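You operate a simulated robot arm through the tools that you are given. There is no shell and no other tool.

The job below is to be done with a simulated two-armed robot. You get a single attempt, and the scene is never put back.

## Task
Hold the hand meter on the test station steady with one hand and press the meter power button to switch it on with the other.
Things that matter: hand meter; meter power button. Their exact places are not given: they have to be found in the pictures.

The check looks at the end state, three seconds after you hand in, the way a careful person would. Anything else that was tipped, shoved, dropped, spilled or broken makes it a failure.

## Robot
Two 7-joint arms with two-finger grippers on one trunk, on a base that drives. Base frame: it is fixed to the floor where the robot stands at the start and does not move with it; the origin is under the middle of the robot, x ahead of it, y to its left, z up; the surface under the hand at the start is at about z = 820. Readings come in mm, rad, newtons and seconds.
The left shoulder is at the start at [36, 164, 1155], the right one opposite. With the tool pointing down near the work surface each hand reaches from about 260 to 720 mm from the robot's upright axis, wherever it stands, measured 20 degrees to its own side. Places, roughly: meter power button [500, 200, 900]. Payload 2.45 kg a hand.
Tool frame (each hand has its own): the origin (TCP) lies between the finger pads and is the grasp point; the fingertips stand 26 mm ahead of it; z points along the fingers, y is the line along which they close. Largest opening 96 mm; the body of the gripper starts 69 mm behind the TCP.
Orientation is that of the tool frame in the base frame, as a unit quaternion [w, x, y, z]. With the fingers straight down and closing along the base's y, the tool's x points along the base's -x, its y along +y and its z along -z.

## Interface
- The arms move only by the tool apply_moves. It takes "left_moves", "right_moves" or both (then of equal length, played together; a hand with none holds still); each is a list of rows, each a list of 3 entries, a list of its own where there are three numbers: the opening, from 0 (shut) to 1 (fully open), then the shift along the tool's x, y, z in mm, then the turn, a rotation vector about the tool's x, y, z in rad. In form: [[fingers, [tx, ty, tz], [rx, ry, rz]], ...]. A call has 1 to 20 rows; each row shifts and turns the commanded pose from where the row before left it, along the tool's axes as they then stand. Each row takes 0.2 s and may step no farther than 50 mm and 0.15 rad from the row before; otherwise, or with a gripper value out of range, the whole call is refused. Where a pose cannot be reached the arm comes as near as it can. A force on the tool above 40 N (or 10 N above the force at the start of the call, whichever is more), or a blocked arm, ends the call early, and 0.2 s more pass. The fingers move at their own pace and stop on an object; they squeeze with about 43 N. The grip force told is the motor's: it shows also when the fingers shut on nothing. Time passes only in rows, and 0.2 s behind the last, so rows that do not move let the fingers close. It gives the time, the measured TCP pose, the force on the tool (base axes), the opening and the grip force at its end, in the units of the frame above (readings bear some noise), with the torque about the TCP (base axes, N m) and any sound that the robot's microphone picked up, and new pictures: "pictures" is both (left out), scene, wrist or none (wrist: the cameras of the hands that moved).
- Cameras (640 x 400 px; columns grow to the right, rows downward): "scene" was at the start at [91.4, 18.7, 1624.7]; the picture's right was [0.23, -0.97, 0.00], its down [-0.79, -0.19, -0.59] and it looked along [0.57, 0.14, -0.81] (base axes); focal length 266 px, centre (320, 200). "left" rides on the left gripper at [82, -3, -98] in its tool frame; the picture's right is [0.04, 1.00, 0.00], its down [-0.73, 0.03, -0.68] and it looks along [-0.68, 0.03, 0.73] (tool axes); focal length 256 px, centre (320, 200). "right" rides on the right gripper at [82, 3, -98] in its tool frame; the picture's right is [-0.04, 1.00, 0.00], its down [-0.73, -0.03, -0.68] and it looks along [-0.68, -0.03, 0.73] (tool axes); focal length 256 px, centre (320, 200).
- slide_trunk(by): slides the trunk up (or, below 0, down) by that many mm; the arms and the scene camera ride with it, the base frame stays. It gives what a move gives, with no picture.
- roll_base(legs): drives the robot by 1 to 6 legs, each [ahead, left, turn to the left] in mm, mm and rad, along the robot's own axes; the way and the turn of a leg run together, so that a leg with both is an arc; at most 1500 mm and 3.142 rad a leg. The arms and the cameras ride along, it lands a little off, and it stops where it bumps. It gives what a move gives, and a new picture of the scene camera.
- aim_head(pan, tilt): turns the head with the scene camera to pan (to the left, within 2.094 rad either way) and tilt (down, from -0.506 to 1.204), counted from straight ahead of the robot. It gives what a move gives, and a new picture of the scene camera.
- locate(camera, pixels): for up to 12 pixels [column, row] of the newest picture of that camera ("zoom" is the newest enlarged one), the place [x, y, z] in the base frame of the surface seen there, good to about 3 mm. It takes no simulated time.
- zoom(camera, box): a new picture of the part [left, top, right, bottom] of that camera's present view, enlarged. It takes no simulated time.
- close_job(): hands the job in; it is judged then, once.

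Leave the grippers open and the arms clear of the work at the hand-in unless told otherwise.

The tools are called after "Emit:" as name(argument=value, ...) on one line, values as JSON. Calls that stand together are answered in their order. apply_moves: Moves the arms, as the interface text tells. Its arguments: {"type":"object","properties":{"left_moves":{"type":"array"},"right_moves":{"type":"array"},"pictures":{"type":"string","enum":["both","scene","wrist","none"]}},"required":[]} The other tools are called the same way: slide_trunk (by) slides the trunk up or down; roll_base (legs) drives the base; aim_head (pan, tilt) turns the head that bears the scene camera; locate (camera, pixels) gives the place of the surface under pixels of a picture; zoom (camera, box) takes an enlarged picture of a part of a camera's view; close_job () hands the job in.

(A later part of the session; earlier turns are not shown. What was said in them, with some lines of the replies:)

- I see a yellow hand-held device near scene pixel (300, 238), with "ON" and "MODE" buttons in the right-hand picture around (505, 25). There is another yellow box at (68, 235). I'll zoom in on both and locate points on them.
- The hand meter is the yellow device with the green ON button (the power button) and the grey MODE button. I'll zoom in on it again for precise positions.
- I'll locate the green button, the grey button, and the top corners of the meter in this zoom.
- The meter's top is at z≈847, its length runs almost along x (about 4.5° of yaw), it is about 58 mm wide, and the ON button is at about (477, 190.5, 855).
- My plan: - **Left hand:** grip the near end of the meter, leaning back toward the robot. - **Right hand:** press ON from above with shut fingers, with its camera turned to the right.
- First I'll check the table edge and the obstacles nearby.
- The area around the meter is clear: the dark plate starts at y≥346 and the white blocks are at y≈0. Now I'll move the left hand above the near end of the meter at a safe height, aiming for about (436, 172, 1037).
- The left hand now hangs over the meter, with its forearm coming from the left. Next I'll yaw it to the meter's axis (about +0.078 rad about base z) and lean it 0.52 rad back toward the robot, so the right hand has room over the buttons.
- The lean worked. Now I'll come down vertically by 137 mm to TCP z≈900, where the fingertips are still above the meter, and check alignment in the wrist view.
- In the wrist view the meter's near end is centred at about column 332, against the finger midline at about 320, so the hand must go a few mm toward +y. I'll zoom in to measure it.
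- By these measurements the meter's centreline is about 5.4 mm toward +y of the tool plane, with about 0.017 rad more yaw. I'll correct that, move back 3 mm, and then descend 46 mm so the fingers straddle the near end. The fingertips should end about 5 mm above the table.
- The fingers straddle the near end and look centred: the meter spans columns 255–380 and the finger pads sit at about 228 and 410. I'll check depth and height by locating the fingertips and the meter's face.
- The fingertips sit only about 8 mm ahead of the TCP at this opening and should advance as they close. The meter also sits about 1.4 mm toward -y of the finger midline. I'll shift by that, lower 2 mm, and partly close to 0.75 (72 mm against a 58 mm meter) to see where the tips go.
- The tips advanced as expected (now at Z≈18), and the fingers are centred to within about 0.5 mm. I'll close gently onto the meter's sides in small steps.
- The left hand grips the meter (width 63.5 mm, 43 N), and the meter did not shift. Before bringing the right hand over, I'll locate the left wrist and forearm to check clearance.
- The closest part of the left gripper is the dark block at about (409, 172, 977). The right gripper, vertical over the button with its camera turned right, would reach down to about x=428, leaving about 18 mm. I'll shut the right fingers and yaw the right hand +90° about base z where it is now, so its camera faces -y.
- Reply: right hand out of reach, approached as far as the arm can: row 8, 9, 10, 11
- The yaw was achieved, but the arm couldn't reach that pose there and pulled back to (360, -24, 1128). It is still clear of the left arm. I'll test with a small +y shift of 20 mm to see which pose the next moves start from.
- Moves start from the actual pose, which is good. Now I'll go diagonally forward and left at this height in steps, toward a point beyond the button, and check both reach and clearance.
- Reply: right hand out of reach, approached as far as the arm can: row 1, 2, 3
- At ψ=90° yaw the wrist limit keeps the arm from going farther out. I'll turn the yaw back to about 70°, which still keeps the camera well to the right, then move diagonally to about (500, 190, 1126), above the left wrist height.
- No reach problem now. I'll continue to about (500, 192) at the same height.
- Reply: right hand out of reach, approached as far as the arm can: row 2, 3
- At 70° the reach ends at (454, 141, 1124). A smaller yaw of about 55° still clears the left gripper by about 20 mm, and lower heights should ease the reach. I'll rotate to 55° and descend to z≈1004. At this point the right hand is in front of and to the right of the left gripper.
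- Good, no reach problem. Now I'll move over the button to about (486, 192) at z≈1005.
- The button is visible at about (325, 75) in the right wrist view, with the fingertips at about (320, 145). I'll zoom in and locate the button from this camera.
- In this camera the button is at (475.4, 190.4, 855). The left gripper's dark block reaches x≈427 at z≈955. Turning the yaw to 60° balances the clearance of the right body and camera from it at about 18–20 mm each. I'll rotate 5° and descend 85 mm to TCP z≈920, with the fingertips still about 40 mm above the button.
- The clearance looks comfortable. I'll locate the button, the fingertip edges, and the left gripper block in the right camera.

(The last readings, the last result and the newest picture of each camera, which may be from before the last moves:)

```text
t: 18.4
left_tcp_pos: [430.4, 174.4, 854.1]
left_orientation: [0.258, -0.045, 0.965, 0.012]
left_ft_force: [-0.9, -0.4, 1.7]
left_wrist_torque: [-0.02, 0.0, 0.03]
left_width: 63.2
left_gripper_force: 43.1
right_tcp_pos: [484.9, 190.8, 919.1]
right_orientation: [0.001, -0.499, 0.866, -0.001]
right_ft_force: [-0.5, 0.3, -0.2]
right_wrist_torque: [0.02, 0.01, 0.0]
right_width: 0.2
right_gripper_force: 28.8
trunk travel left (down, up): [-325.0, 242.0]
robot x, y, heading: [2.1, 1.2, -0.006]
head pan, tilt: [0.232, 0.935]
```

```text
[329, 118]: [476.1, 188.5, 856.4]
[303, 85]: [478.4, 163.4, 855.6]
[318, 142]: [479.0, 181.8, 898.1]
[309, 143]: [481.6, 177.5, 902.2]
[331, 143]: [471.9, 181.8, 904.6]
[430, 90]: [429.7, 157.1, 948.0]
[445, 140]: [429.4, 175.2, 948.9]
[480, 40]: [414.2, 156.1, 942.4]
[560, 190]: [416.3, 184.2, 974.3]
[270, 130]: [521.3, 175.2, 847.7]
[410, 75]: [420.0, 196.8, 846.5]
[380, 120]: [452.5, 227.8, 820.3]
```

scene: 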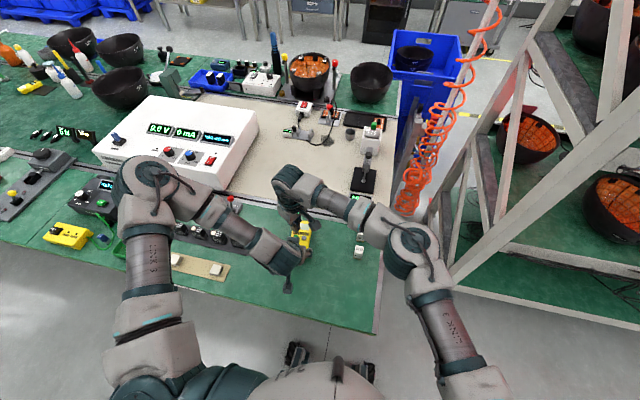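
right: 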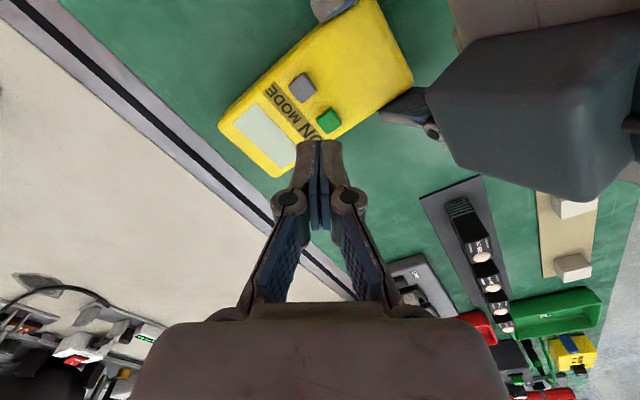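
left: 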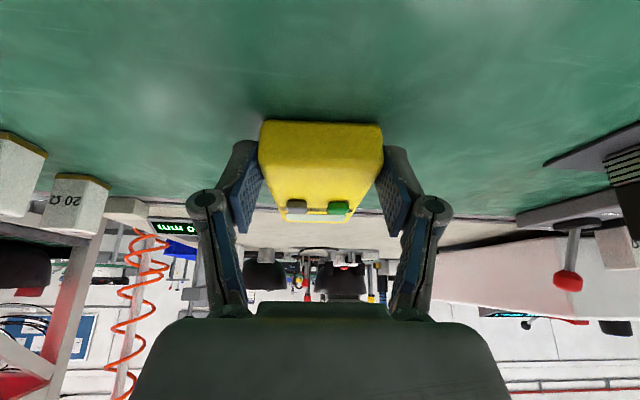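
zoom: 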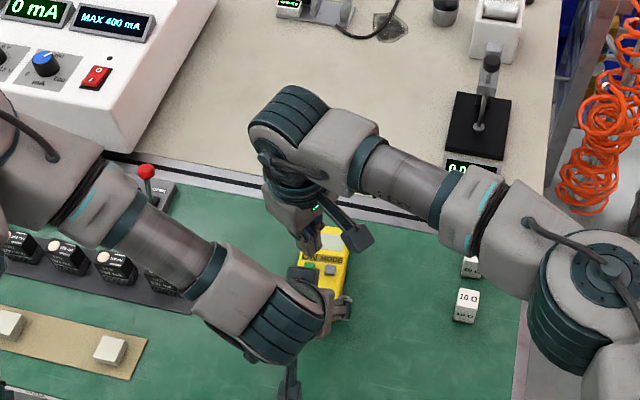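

The fingertip axis is at about (485, 191.7) and the button centre at about (476.1, 189). I'll shift by tool (+3.5, +2) so the button lies well under one fingertip while staying about 5 mm clear of MODE. Then I'll descend 28 mm, leaving about 10 mm to go.

Emit:
apply_moves(right_moves=[[0, [3.5, 2.0, 0], [0, 0, 0]], [0, [0, 0, 14], [0, 0, 0]], [0, [0, 0, 14], [0, 0, 0]], [0, [0, 0, 0], [0, 0, 0]]], pictures="both")

Emit:
zoom(camera="right", box=[240, 60, 480, 210])

Emit:
zoom(camera="left", box=[220, 100, 420, 260])

```text
t: 19.4
left_tcp_pos: [432.3, 174.6, 853.9]
left_orientation: [0.258, -0.046, 0.965, 0.012]
left_ft_force: [-1.0, -1.3, 0.8]
left_wrist_torque: [0.01, 0.0, -0.06]
left_width: 63.4
left_gripper_force: 42.6
right_tcp_pos: [480.7, 190.1, 893.7]
right_orientation: [0.001, -0.499, 0.867, 0.001]
right_ft_force: [0.2, 0.2, 1.0]
right_wrist_torque: [0.03, 0.02, -0.02]
right_width: 0.0
right_gripper_force: 28.0
trunk travel left (down, up): [-325.0, 242.0]
robot x, y, heading: [-1.8, -3.5, -0.002]
head pan, tilt: [0.232, 0.935]
```

scene: 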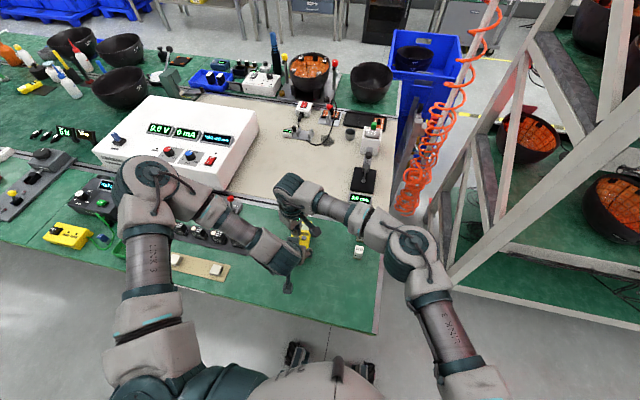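
right: 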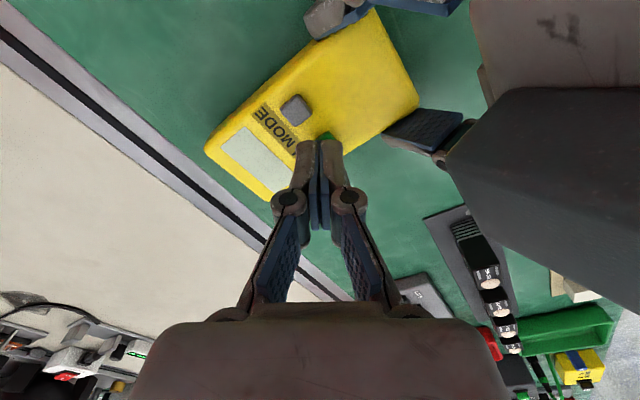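

```text
2.67 times, centred on (360, 135) of right
```

zoom: 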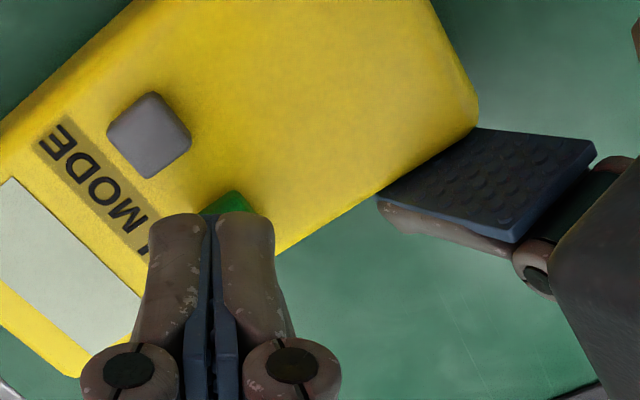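

```text
2.50 times, centred on (320, 180) of left
```

zoom: 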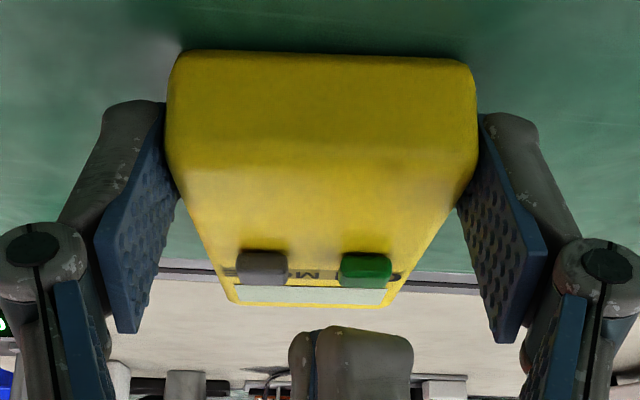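

Both views show the tip centred above the green button, about 10 mm up. I'll lower it in small steps and watch the force.

Emit:
apply_moves(right_moves=[[0, [0, 0, 2.5], [0, 0, 0]], [0, [0, 0, 2.5], [0, 0, 0]], [0, [0, 0, 2], [0, 0, 0]], [0, [0, 0, 0], [0, 0, 0]]], pictures="wrist")

Emit:
zoom(camera="left", box=[220, 100, 420, 260])

```text
t: 20.4
left_tcp_pos: [430.5, 175.4, 854.3]
left_orientation: [0.258, -0.046, 0.965, 0.012]
left_ft_force: [-1.4, -1.6, 0.8]
left_wrist_torque: [-0.03, 0.02, -0.04]
left_width: 63.5
left_gripper_force: 42.9
right_tcp_pos: [481.6, 190.1, 886.3]
right_orientation: [0.001, -0.499, 0.867, 0.0]
right_ft_force: [-1.1, -0.1, 0.0]
right_wrist_torque: [0.0, 0.0, 0.01]
right_width: 0.2
right_gripper_force: 28.3
trunk travel left (down, up): [-325.0, 242.0]
robot x, y, heading: [-0.4, 1.7, -0.003]
head pan, tilt: [0.232, 0.935]
```

right: 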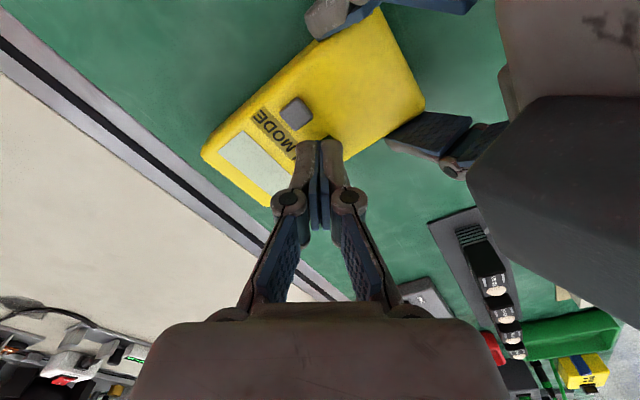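

```text
2.50 times, centred on (320, 180) of left
```

zoom: 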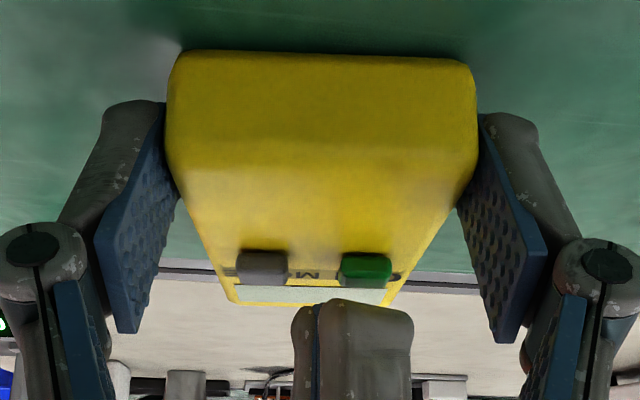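

The tip's lower edge (zoom row ~300) is about 3 mm above the button top (zoom row ~287). I'll continue in 1 mm steps.

Emit:
apply_moves(right_moves=[[0, [0, 0, 1], [0, 0, 0]], [0, [0, 0, 1], [0, 0, 0]], [0, [0, 0, 1], [0, 0, 0]], [0, [0, 0, 0], [0, 0, 0]]], pictures="wrist")

Emit:
zoom(camera="left", box=[270, 150, 390, 240])

```text
t: 21.4
left_tcp_pos: [430.9, 175.1, 853.6]
left_orientation: [0.257, -0.045, 0.965, 0.012]
left_ft_force: [-1.3, -1.1, 1.1]
left_wrist_torque: [0.02, 0.01, 0.0]
left_width: 63.3
left_gripper_force: 43.1
right_tcp_pos: [481.6, 189.2, 883.3]
right_orientation: [0.0, -0.499, 0.866, -0.001]
right_ft_force: [0.0, -0.1, 0.6]
right_wrist_torque: [0.02, 0.02, -0.02]
right_width: 0.1
right_gripper_force: 27.9
trunk travel left (down, up): [-325.0, 242.0]
robot x, y, heading: [-1.3, 2.1, 0.0]
head pan, tilt: [0.232, 0.935]
```

right: 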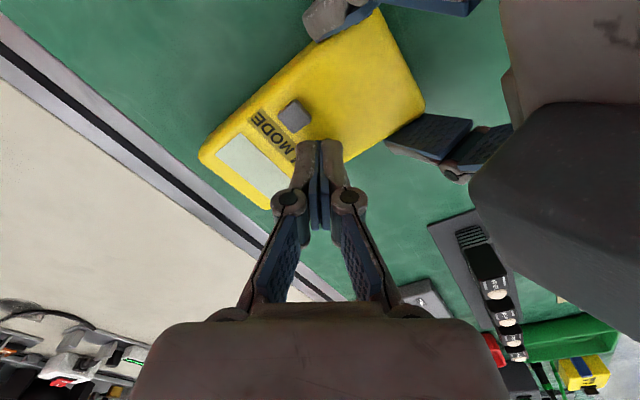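

```text
4.44 times, centred on (330, 195) of left
```

zoom: 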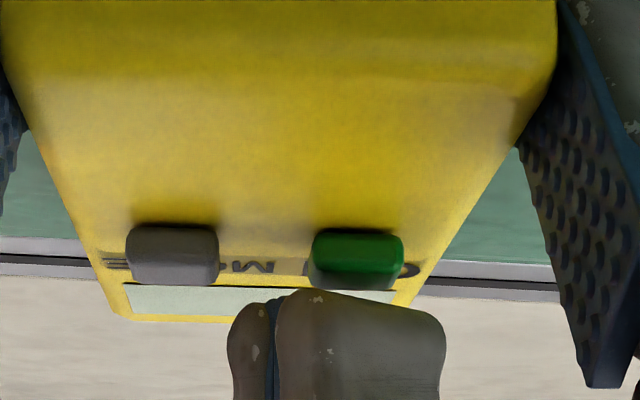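

The tip edge is now right at the button's top, with no contact force yet. I'll continue down 1 mm at a time.

Emit:
apply_moves(right_moves=[[0, [0, 0, 1], [0, 0, 0]], [0, [0, 0, 1], [0, 0, 0]], [0, [0, 0, 0], [0, 0, 0]]], pictures="wrist")

Emit:
zoom(camera="left", box=[270, 150, 390, 240])

```text
t: 22.2
left_tcp_pos: [431.1, 173.3, 854.0]
left_orientation: [0.258, -0.046, 0.965, 0.011]
left_ft_force: [-1.6, -0.9, 0.9]
left_wrist_torque: [0.01, 0.03, -0.06]
left_width: 63.4
left_gripper_force: 43.1
right_tcp_pos: [482.1, 190.4, 881.9]
right_orientation: [0.0, -0.499, 0.867, -0.001]
right_ft_force: [-0.2, 0.1, -0.1]
right_wrist_torque: [0.04, 0.01, -0.02]
right_width: 0.0
right_gripper_force: 28.1
trunk travel left (down, up): [-325.0, 242.0]
robot x, y, heading: [-2.2, -1.0, -0.006]
head pan, tilt: [0.232, 0.935]
```

right: 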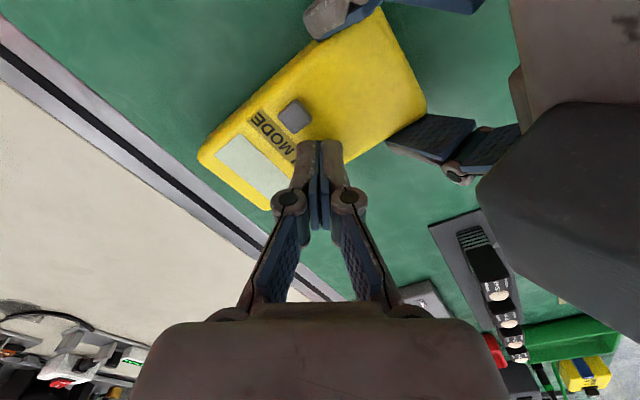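

```text
4.44 times, centred on (330, 195) of left
```

zoom: 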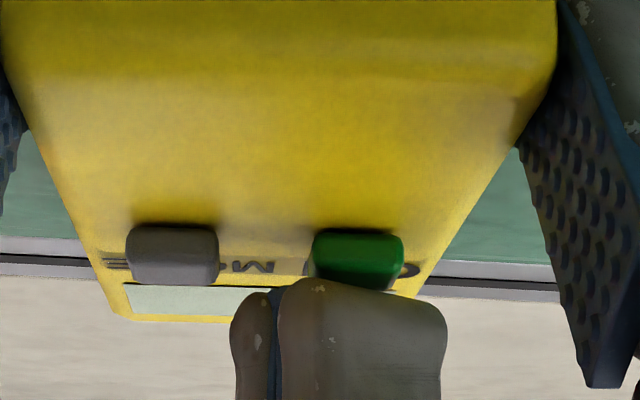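

The tip is still about 1–2 mm above contact: its near corner is at zoom row 278 and the button's near top edge at about 265. I'll continue in 1 mm steps, watching the force.

Emit:
apply_moves(right_moves=[[0, [0, 0, 1], [0, 0, 0]], [0, [0, 0, 1], [0, 0, 0]], [0, [0, 0, 0], [0, 0, 0]]], pictures="wrist")

Emit:
zoom(camera="left", box=[270, 150, 390, 240])

```text
t: 23.0
left_tcp_pos: [430.6, 174.3, 853.5]
left_orientation: [0.258, -0.046, 0.965, 0.013]
left_ft_force: [-1.0, -0.7, 0.5]
left_wrist_torque: [0.0, -0.01, -0.07]
left_width: 63.2
left_gripper_force: 42.9
right_tcp_pos: [482.2, 189.8, 879.2]
right_orientation: [0.001, -0.499, 0.866, 0.0]
right_ft_force: [0.7, -0.4, -0.1]
right_wrist_torque: [0.0, 0.03, 0.02]
right_width: 0.0
right_gripper_force: 28.7
trunk travel left (down, up): [-325.0, 242.0]
robot x, y, heading: [5.1, 3.3, -0.002]
head pan, tilt: [0.232, 0.935]
```

right: 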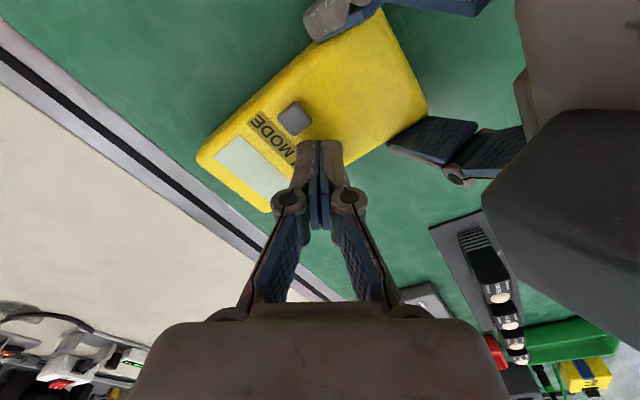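

```text
4.44 times, centred on (330, 195) of left
```

zoom: 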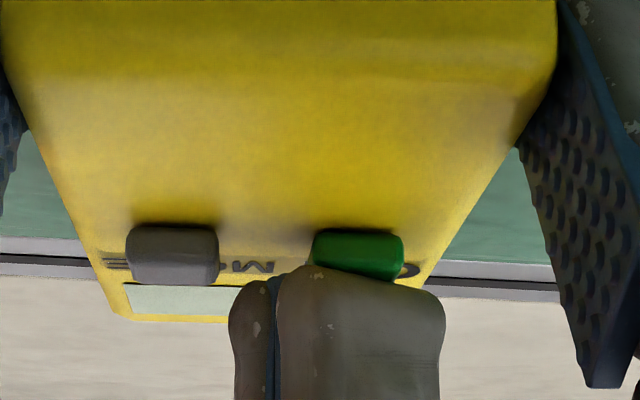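

Still no force. The tip corner is now level with the button's near top edge (zoom row 265). I'll go down 1 mm more and check, then continue.

Emit:
apply_moves(right_moves=[[0, [0, 0, 1], [0, 0, 0]], [0, [0, 0, 0], [0, 0, 0]]], pictures="wrist")

Emit:
zoom(camera="left", box=[270, 150, 390, 240])

```text
t: 23.6
left_tcp_pos: [430.7, 173.9, 853.3]
left_orientation: [0.258, -0.046, 0.965, 0.012]
left_ft_force: [-1.1, -1.3, 0.4]
left_wrist_torque: [0.05, 0.03, -0.04]
left_width: 63.3
left_gripper_force: 42.9
right_tcp_pos: [481.4, 190.2, 878.1]
right_orientation: [0.001, -0.499, 0.867, -0.001]
right_ft_force: [-0.8, 0.6, 0.8]
right_wrist_torque: [0.02, 0.03, -0.01]
right_width: 6.0
right_gripper_force: 28.4
trunk travel left (down, up): [-325.0, 242.0]
robot x, y, heading: [-1.3, 1.9, -0.003]
head pan, tilt: [0.232, 0.935]
```

right: 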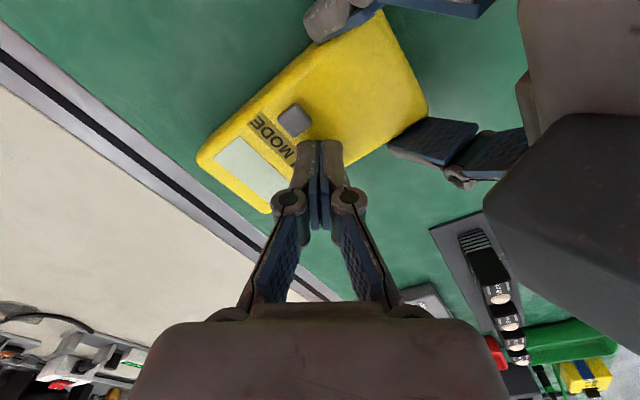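

```text
4.44 times, centred on (330, 195) of left
```

zoom: 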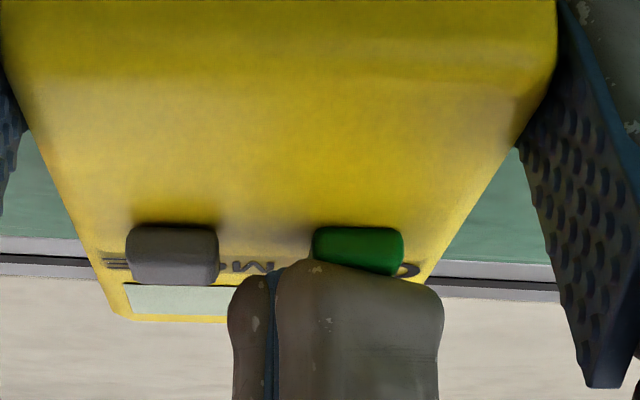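

The right width reads 6.0 here, though the picture shows the fingers still shut, so it's probably a flicker or slight contact. I'll go another 1 mm and check again.

Emit:
apply_moves(right_moves=[[0, [0, 0, 1], [0, 0, 0]], [0, [0, 0, 0], [0, 0, 0]]], pictures="wrist")

Emit:
zoom(camera="left", box=[270, 150, 390, 240])

Emit:
zoom(camera="right", box=[240, 90, 400, 190])

```text
t: 24.2
left_tcp_pos: [430.4, 175.0, 855.0]
left_orientation: [0.257, -0.046, 0.965, 0.012]
left_ft_force: [0.6, 0.0, 0.7]
left_wrist_torque: [-0.01, 0.05, -0.08]
left_width: 63.2
left_gripper_force: 43.0
right_tcp_pos: [483.4, 190.5, 877.4]
right_orientation: [0.002, -0.5, 0.866, 0.0]
right_ft_force: [-0.3, 0.1, 1.6]
right_wrist_torque: [0.03, 0.02, -0.01]
right_width: 5.8
right_gripper_force: 28.9
trunk travel left (down, up): [-325.0, 242.0]
robot x, y, heading: [-0.9, -2.7, -0.001]
head pan, tilt: [0.232, 0.935]
heard: click
```

right: 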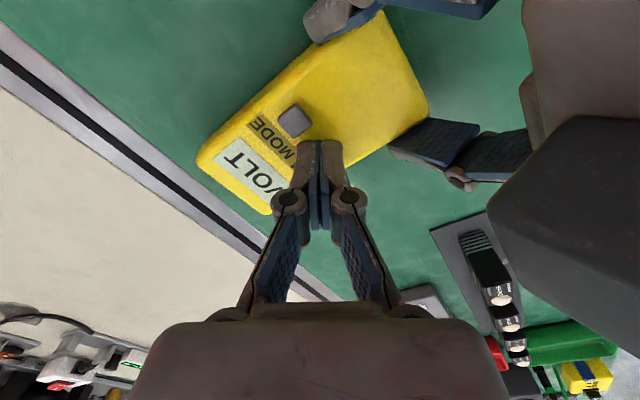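

```text
4.44 times, centred on (330, 195) of left
```

zoom: 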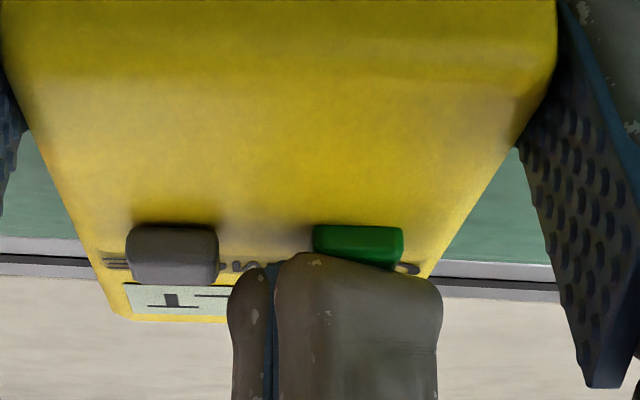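

```text
4.00 times, centred on (320, 140) of right
```

zoom: 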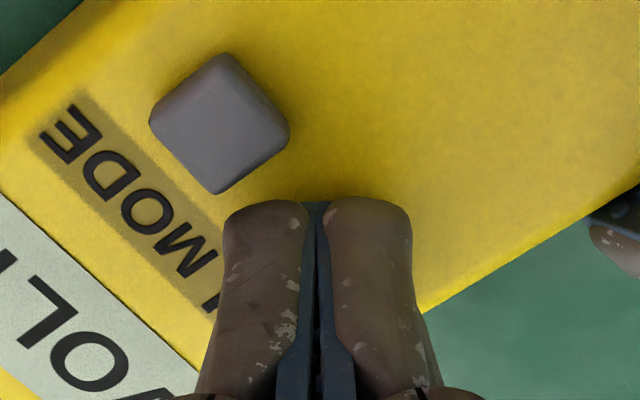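

I heard a click and the display now shows "VOLT", so the meter is on. I'll lift the right hand straight up, away from the button.

Emit:
apply_moves(right_moves=[[0, [0, 0, -3], [0, 0, 0]], [0, [0, 0, -10], [0, 0, 0]], [0, [0, 0, -28], [0, 0, 0]], [0, [0, 0, -28], [0, 0, 0]], [0, [0, 0, -28], [0, 0, 0]], [0, [0, 0, -28], [0, 0, 0]], [0, [0, 0, 0], [0, 0, 0]]], pictures="both")

Emit:
zoom(camera="right", box=[240, 0, 400, 140])

Emit:
zoom(camera="left", box=[220, 100, 420, 260])

```text
t: 25.8
left_tcp_pos: [430.8, 174.0, 854.5]
left_orientation: [0.258, -0.047, 0.965, 0.013]
left_ft_force: [-1.7, 0.2, 2.1]
left_wrist_torque: [0.06, -0.08, 0.0]
left_width: 63.4
left_gripper_force: 42.5
right_tcp_pos: [480.5, 190.3, 1002.0]
right_orientation: [0.001, -0.5, 0.866, 0.0]
right_ft_force: [0.0, -0.1, 0.0]
right_wrist_torque: [-0.01, -0.01, 0.01]
right_width: 0.0
right_gripper_force: 28.8
trunk travel left (down, up): [-325.0, 242.0]
robot x, y, heading: [1.2, -0.5, -0.001]
head pan, tilt: [0.232, 0.935]
```

scene: 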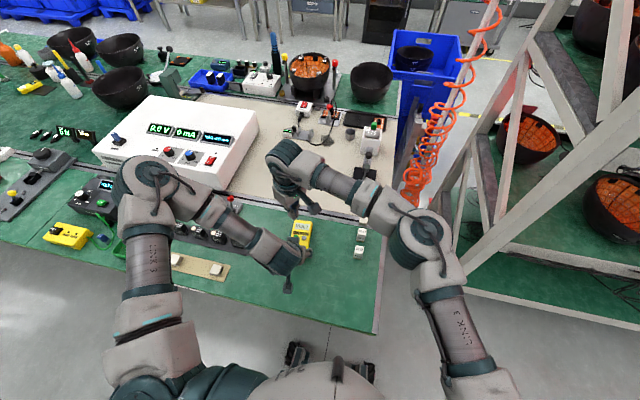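
right: 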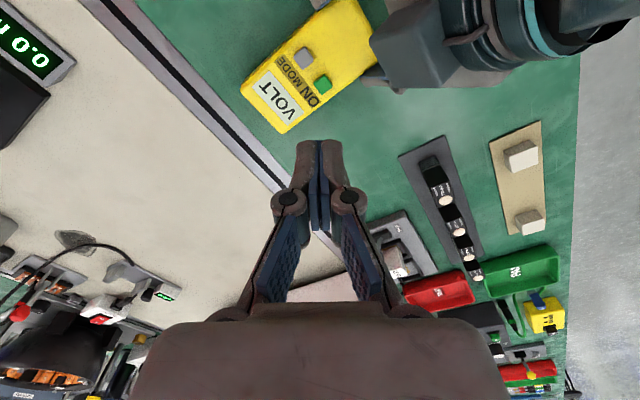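

```text
2.86 times, centred on (320, 70) of right
```

zoom: 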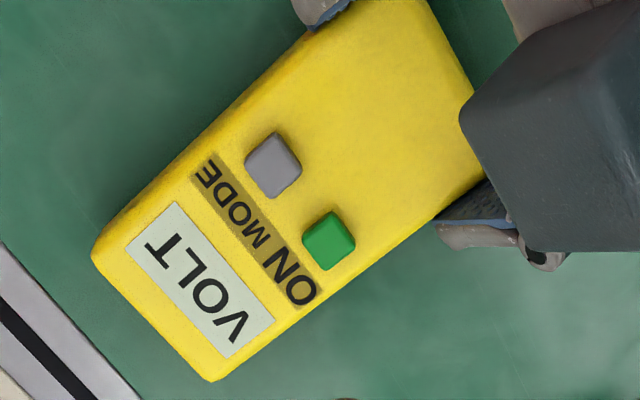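

```text
2.50 times, centred on (320, 180) of left
```

zoom: 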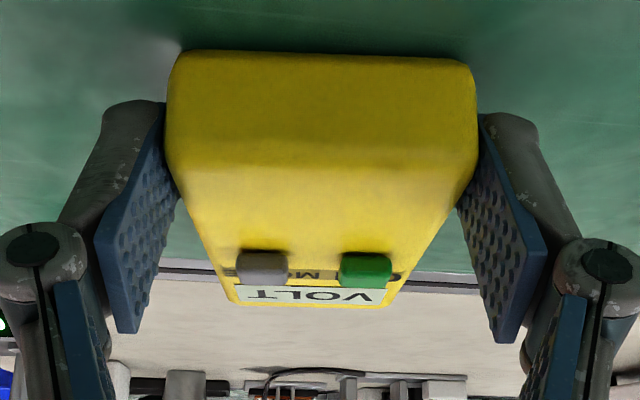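

The display stays on ("VOLT") after release and the meter hasn't moved. Now I'll retreat the right hand by reversing its path: right and back, then up, then further right, and open its gripper once clear.

Emit:
apply_moves(right_moves=[[0, [28.8, -2.2, 0], [0, 0, 0]], [0, [28.8, -2.2, 0], [0, 0, 0]], [0, [0, 0, -40], [0, 0, 0]], [0, [0, 0, -40], [0, 0, 0]], [0, [0, 0, -40], [0, 0, 0]], [0, [34.6, -20, 0], [0, 0, 0]], [0, [34.6, -20, 0], [0, 0, 0]], [0, [34.6, -20, 0], [0, 0, 0]], [0.5, [0, 0, 0], [0, 0, 0]], [1, [0, 0, 0], [0, 0, 0]], [1, [0, 0, 0], [0, 0, 0]]], pictures="scene")

```text
t: 28.2
left_tcp_pos: [430.1, 175.1, 854.1]
left_orientation: [0.258, -0.046, 0.965, 0.012]
left_ft_force: [-1.0, 0.1, 0.7]
left_wrist_torque: [0.06, -0.09, -0.14]
left_width: 63.3
left_gripper_force: 43.5
right_tcp_pos: [457.7, 20.7, 1120.8]
right_orientation: [0.001, -0.499, 0.866, -0.001]
right_ft_force: [0.1, 0.1, -0.3]
right_wrist_torque: [0.01, 0.03, -0.03]
right_width: 96.0
right_gripper_force: 0.0
trunk travel left (down, up): [-325.0, 242.0]
robot x, y, heading: [-0.8, -3.3, 0.0]
head pan, tilt: [0.232, 0.935]
```

scene: 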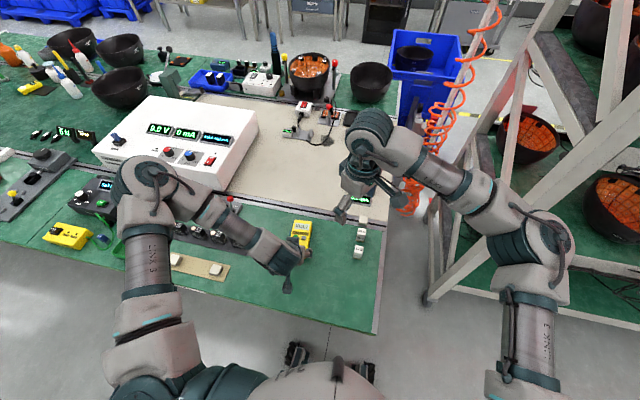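

The right hand is clear. Now I'll open the left gripper gently to release the meter, without moving the hand.

Emit:
apply_moves(left_moves=[[0.7, [0, 0, 0], [0, 0, 0]], [0.8, [0, 0, 0], [0, 0, 0]], [0.9, [0, 0, 0], [0, 0, 0]], [1, [0, 0, 0], [0, 0, 0]], [1, [0, 0, 0], [0, 0, 0]]], pictures="wrist")

```text
t: 29.4
left_tcp_pos: [429.9, 174.3, 854.5]
left_orientation: [0.258, -0.045, 0.965, 0.012]
left_ft_force: [0.0, 0.2, 0.1]
left_wrist_torque: [-0.01, 0.0, 0.02]
left_width: 96.1
left_gripper_force: 0.1
right_tcp_pos: [457.2, 19.9, 1121.8]
right_orientation: [0.001, -0.5, 0.866, -0.001]
right_ft_force: [-0.7, 0.2, -0.1]
right_wrist_torque: [-0.01, 0.01, 0.01]
right_width: 96.0
right_gripper_force: 0.0
trunk travel left (down, up): [-325.0, 242.0]
robot x, y, heading: [-0.3, -3.5, -0.001]
head pan, tilt: [0.232, 0.935]
```

left: 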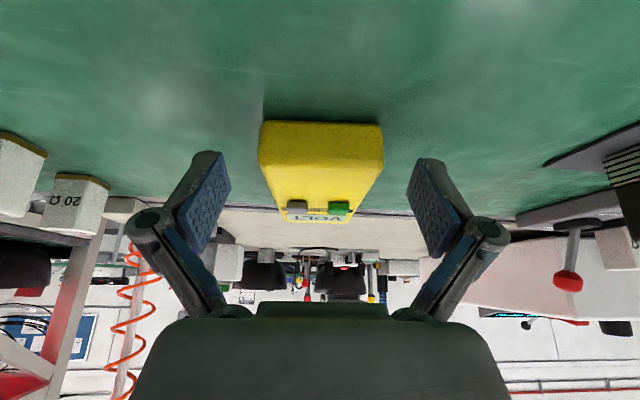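

The meter is released undisturbed with "VOLT" still showing. Now I'll raise the left hand straight up 180 mm, lean it back to vertical, and move it back toward its starting place.

Emit:
apply_moves(left_moves=[[1, [-8, 0, -13.9], [0, 0, 0]], [1, [-20, 0, -34.7], [0, 0, 0]], [1, [-20, 0, -34.7], [0, 0, 0]], [1, [-20, 0, -34.7], [0, 0, 0]], [1, [-22, 0, -38], [0, 0, 0]], [1, [0, 0, 0], [0, 0.13, 0]], [1, [0, 0, 0], [0, 0.13, 0]], [1, [0, 0, 0], [0, 0.13, 0]], [1, [0, 0, 0], [0, 0.13, 0]], [1, [22, 27, -25], [0, 0, 0]], [1, [22, 27, -25], [0, 0, 0]], [1, [22, 27, -25], [0, 0, 0]], [1, [22, 27, -25], [0, 0, 0]], [1, [0, 0, 0], [0, 0, 0]]], pictures="both")

Emit:
zoom(camera="scene", box=[240, 190, 390, 290])

```text
t: 32.4
left_tcp_pos: [332.5, 274.2, 1132.5]
left_orientation: [-0.001, -0.047, 0.999, 0.001]
left_ft_force: [0.6, 0.5, -0.4]
left_wrist_torque: [0.01, 0.02, 0.01]
left_width: 95.9
left_gripper_force: 0.0
right_tcp_pos: [458.4, 18.9, 1121.4]
right_orientation: [0.001, -0.5, 0.866, -0.001]
right_ft_force: [0.2, -0.5, -0.1]
right_wrist_torque: [-0.02, -0.02, 0.01]
right_width: 95.9
right_gripper_force: 0.1
trunk travel left (down, up): [-325.0, 242.0]
robot x, y, heading: [2.3, 3.0, -0.006]
head pan, tilt: [0.232, 0.935]
```

scene: 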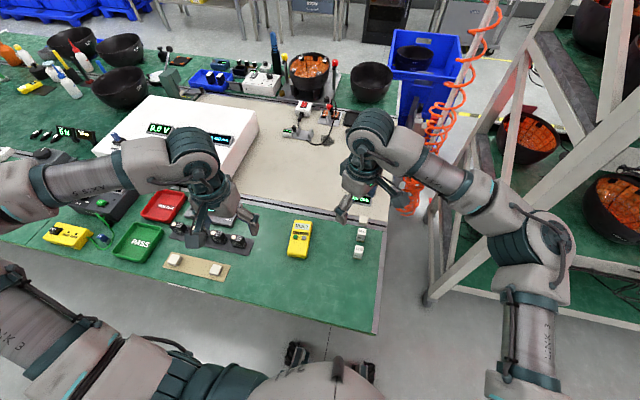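
left: 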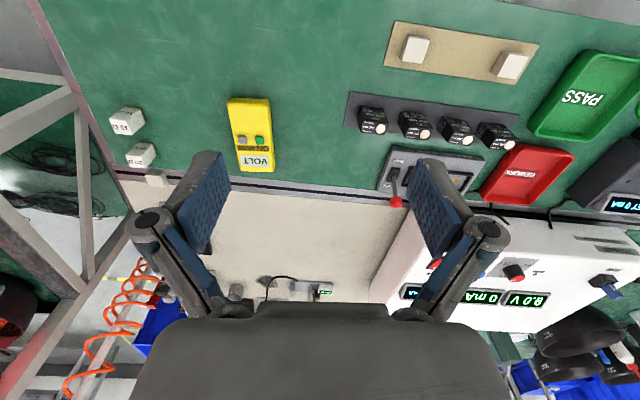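

```text
4.00 times, centred on (315, 240) of scene
```

zoom: 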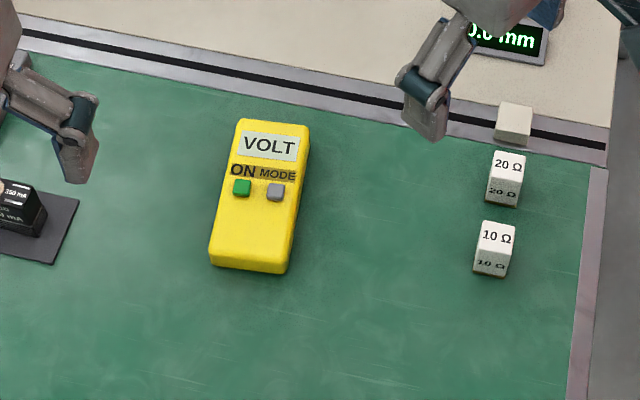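

The meter shows VOLT and stands where it was, and the blocks and other items are untouched. Both grippers are open and both arms are well above the work. I'll hand the job in.

Emit:
close_job()

```text
The job is handed in.
```

The hand meter is on, and I've handed the job in. I held the meter with the left gripper and pressed the green ON button with the right. There was a click, and the display showed "VOLT" and kept showing it after I let go.

I saw no movement of the meter in the pictures, and nothing else on the station was touched. Both grippers were open and both arms clear of the work at hand-in.

The right arm could not reach the button with its hand turned the way I first planned. It pulled back about 150 mm in the air on the first try, touching nothing. A smaller turn of the hand, about 60°, got it there.
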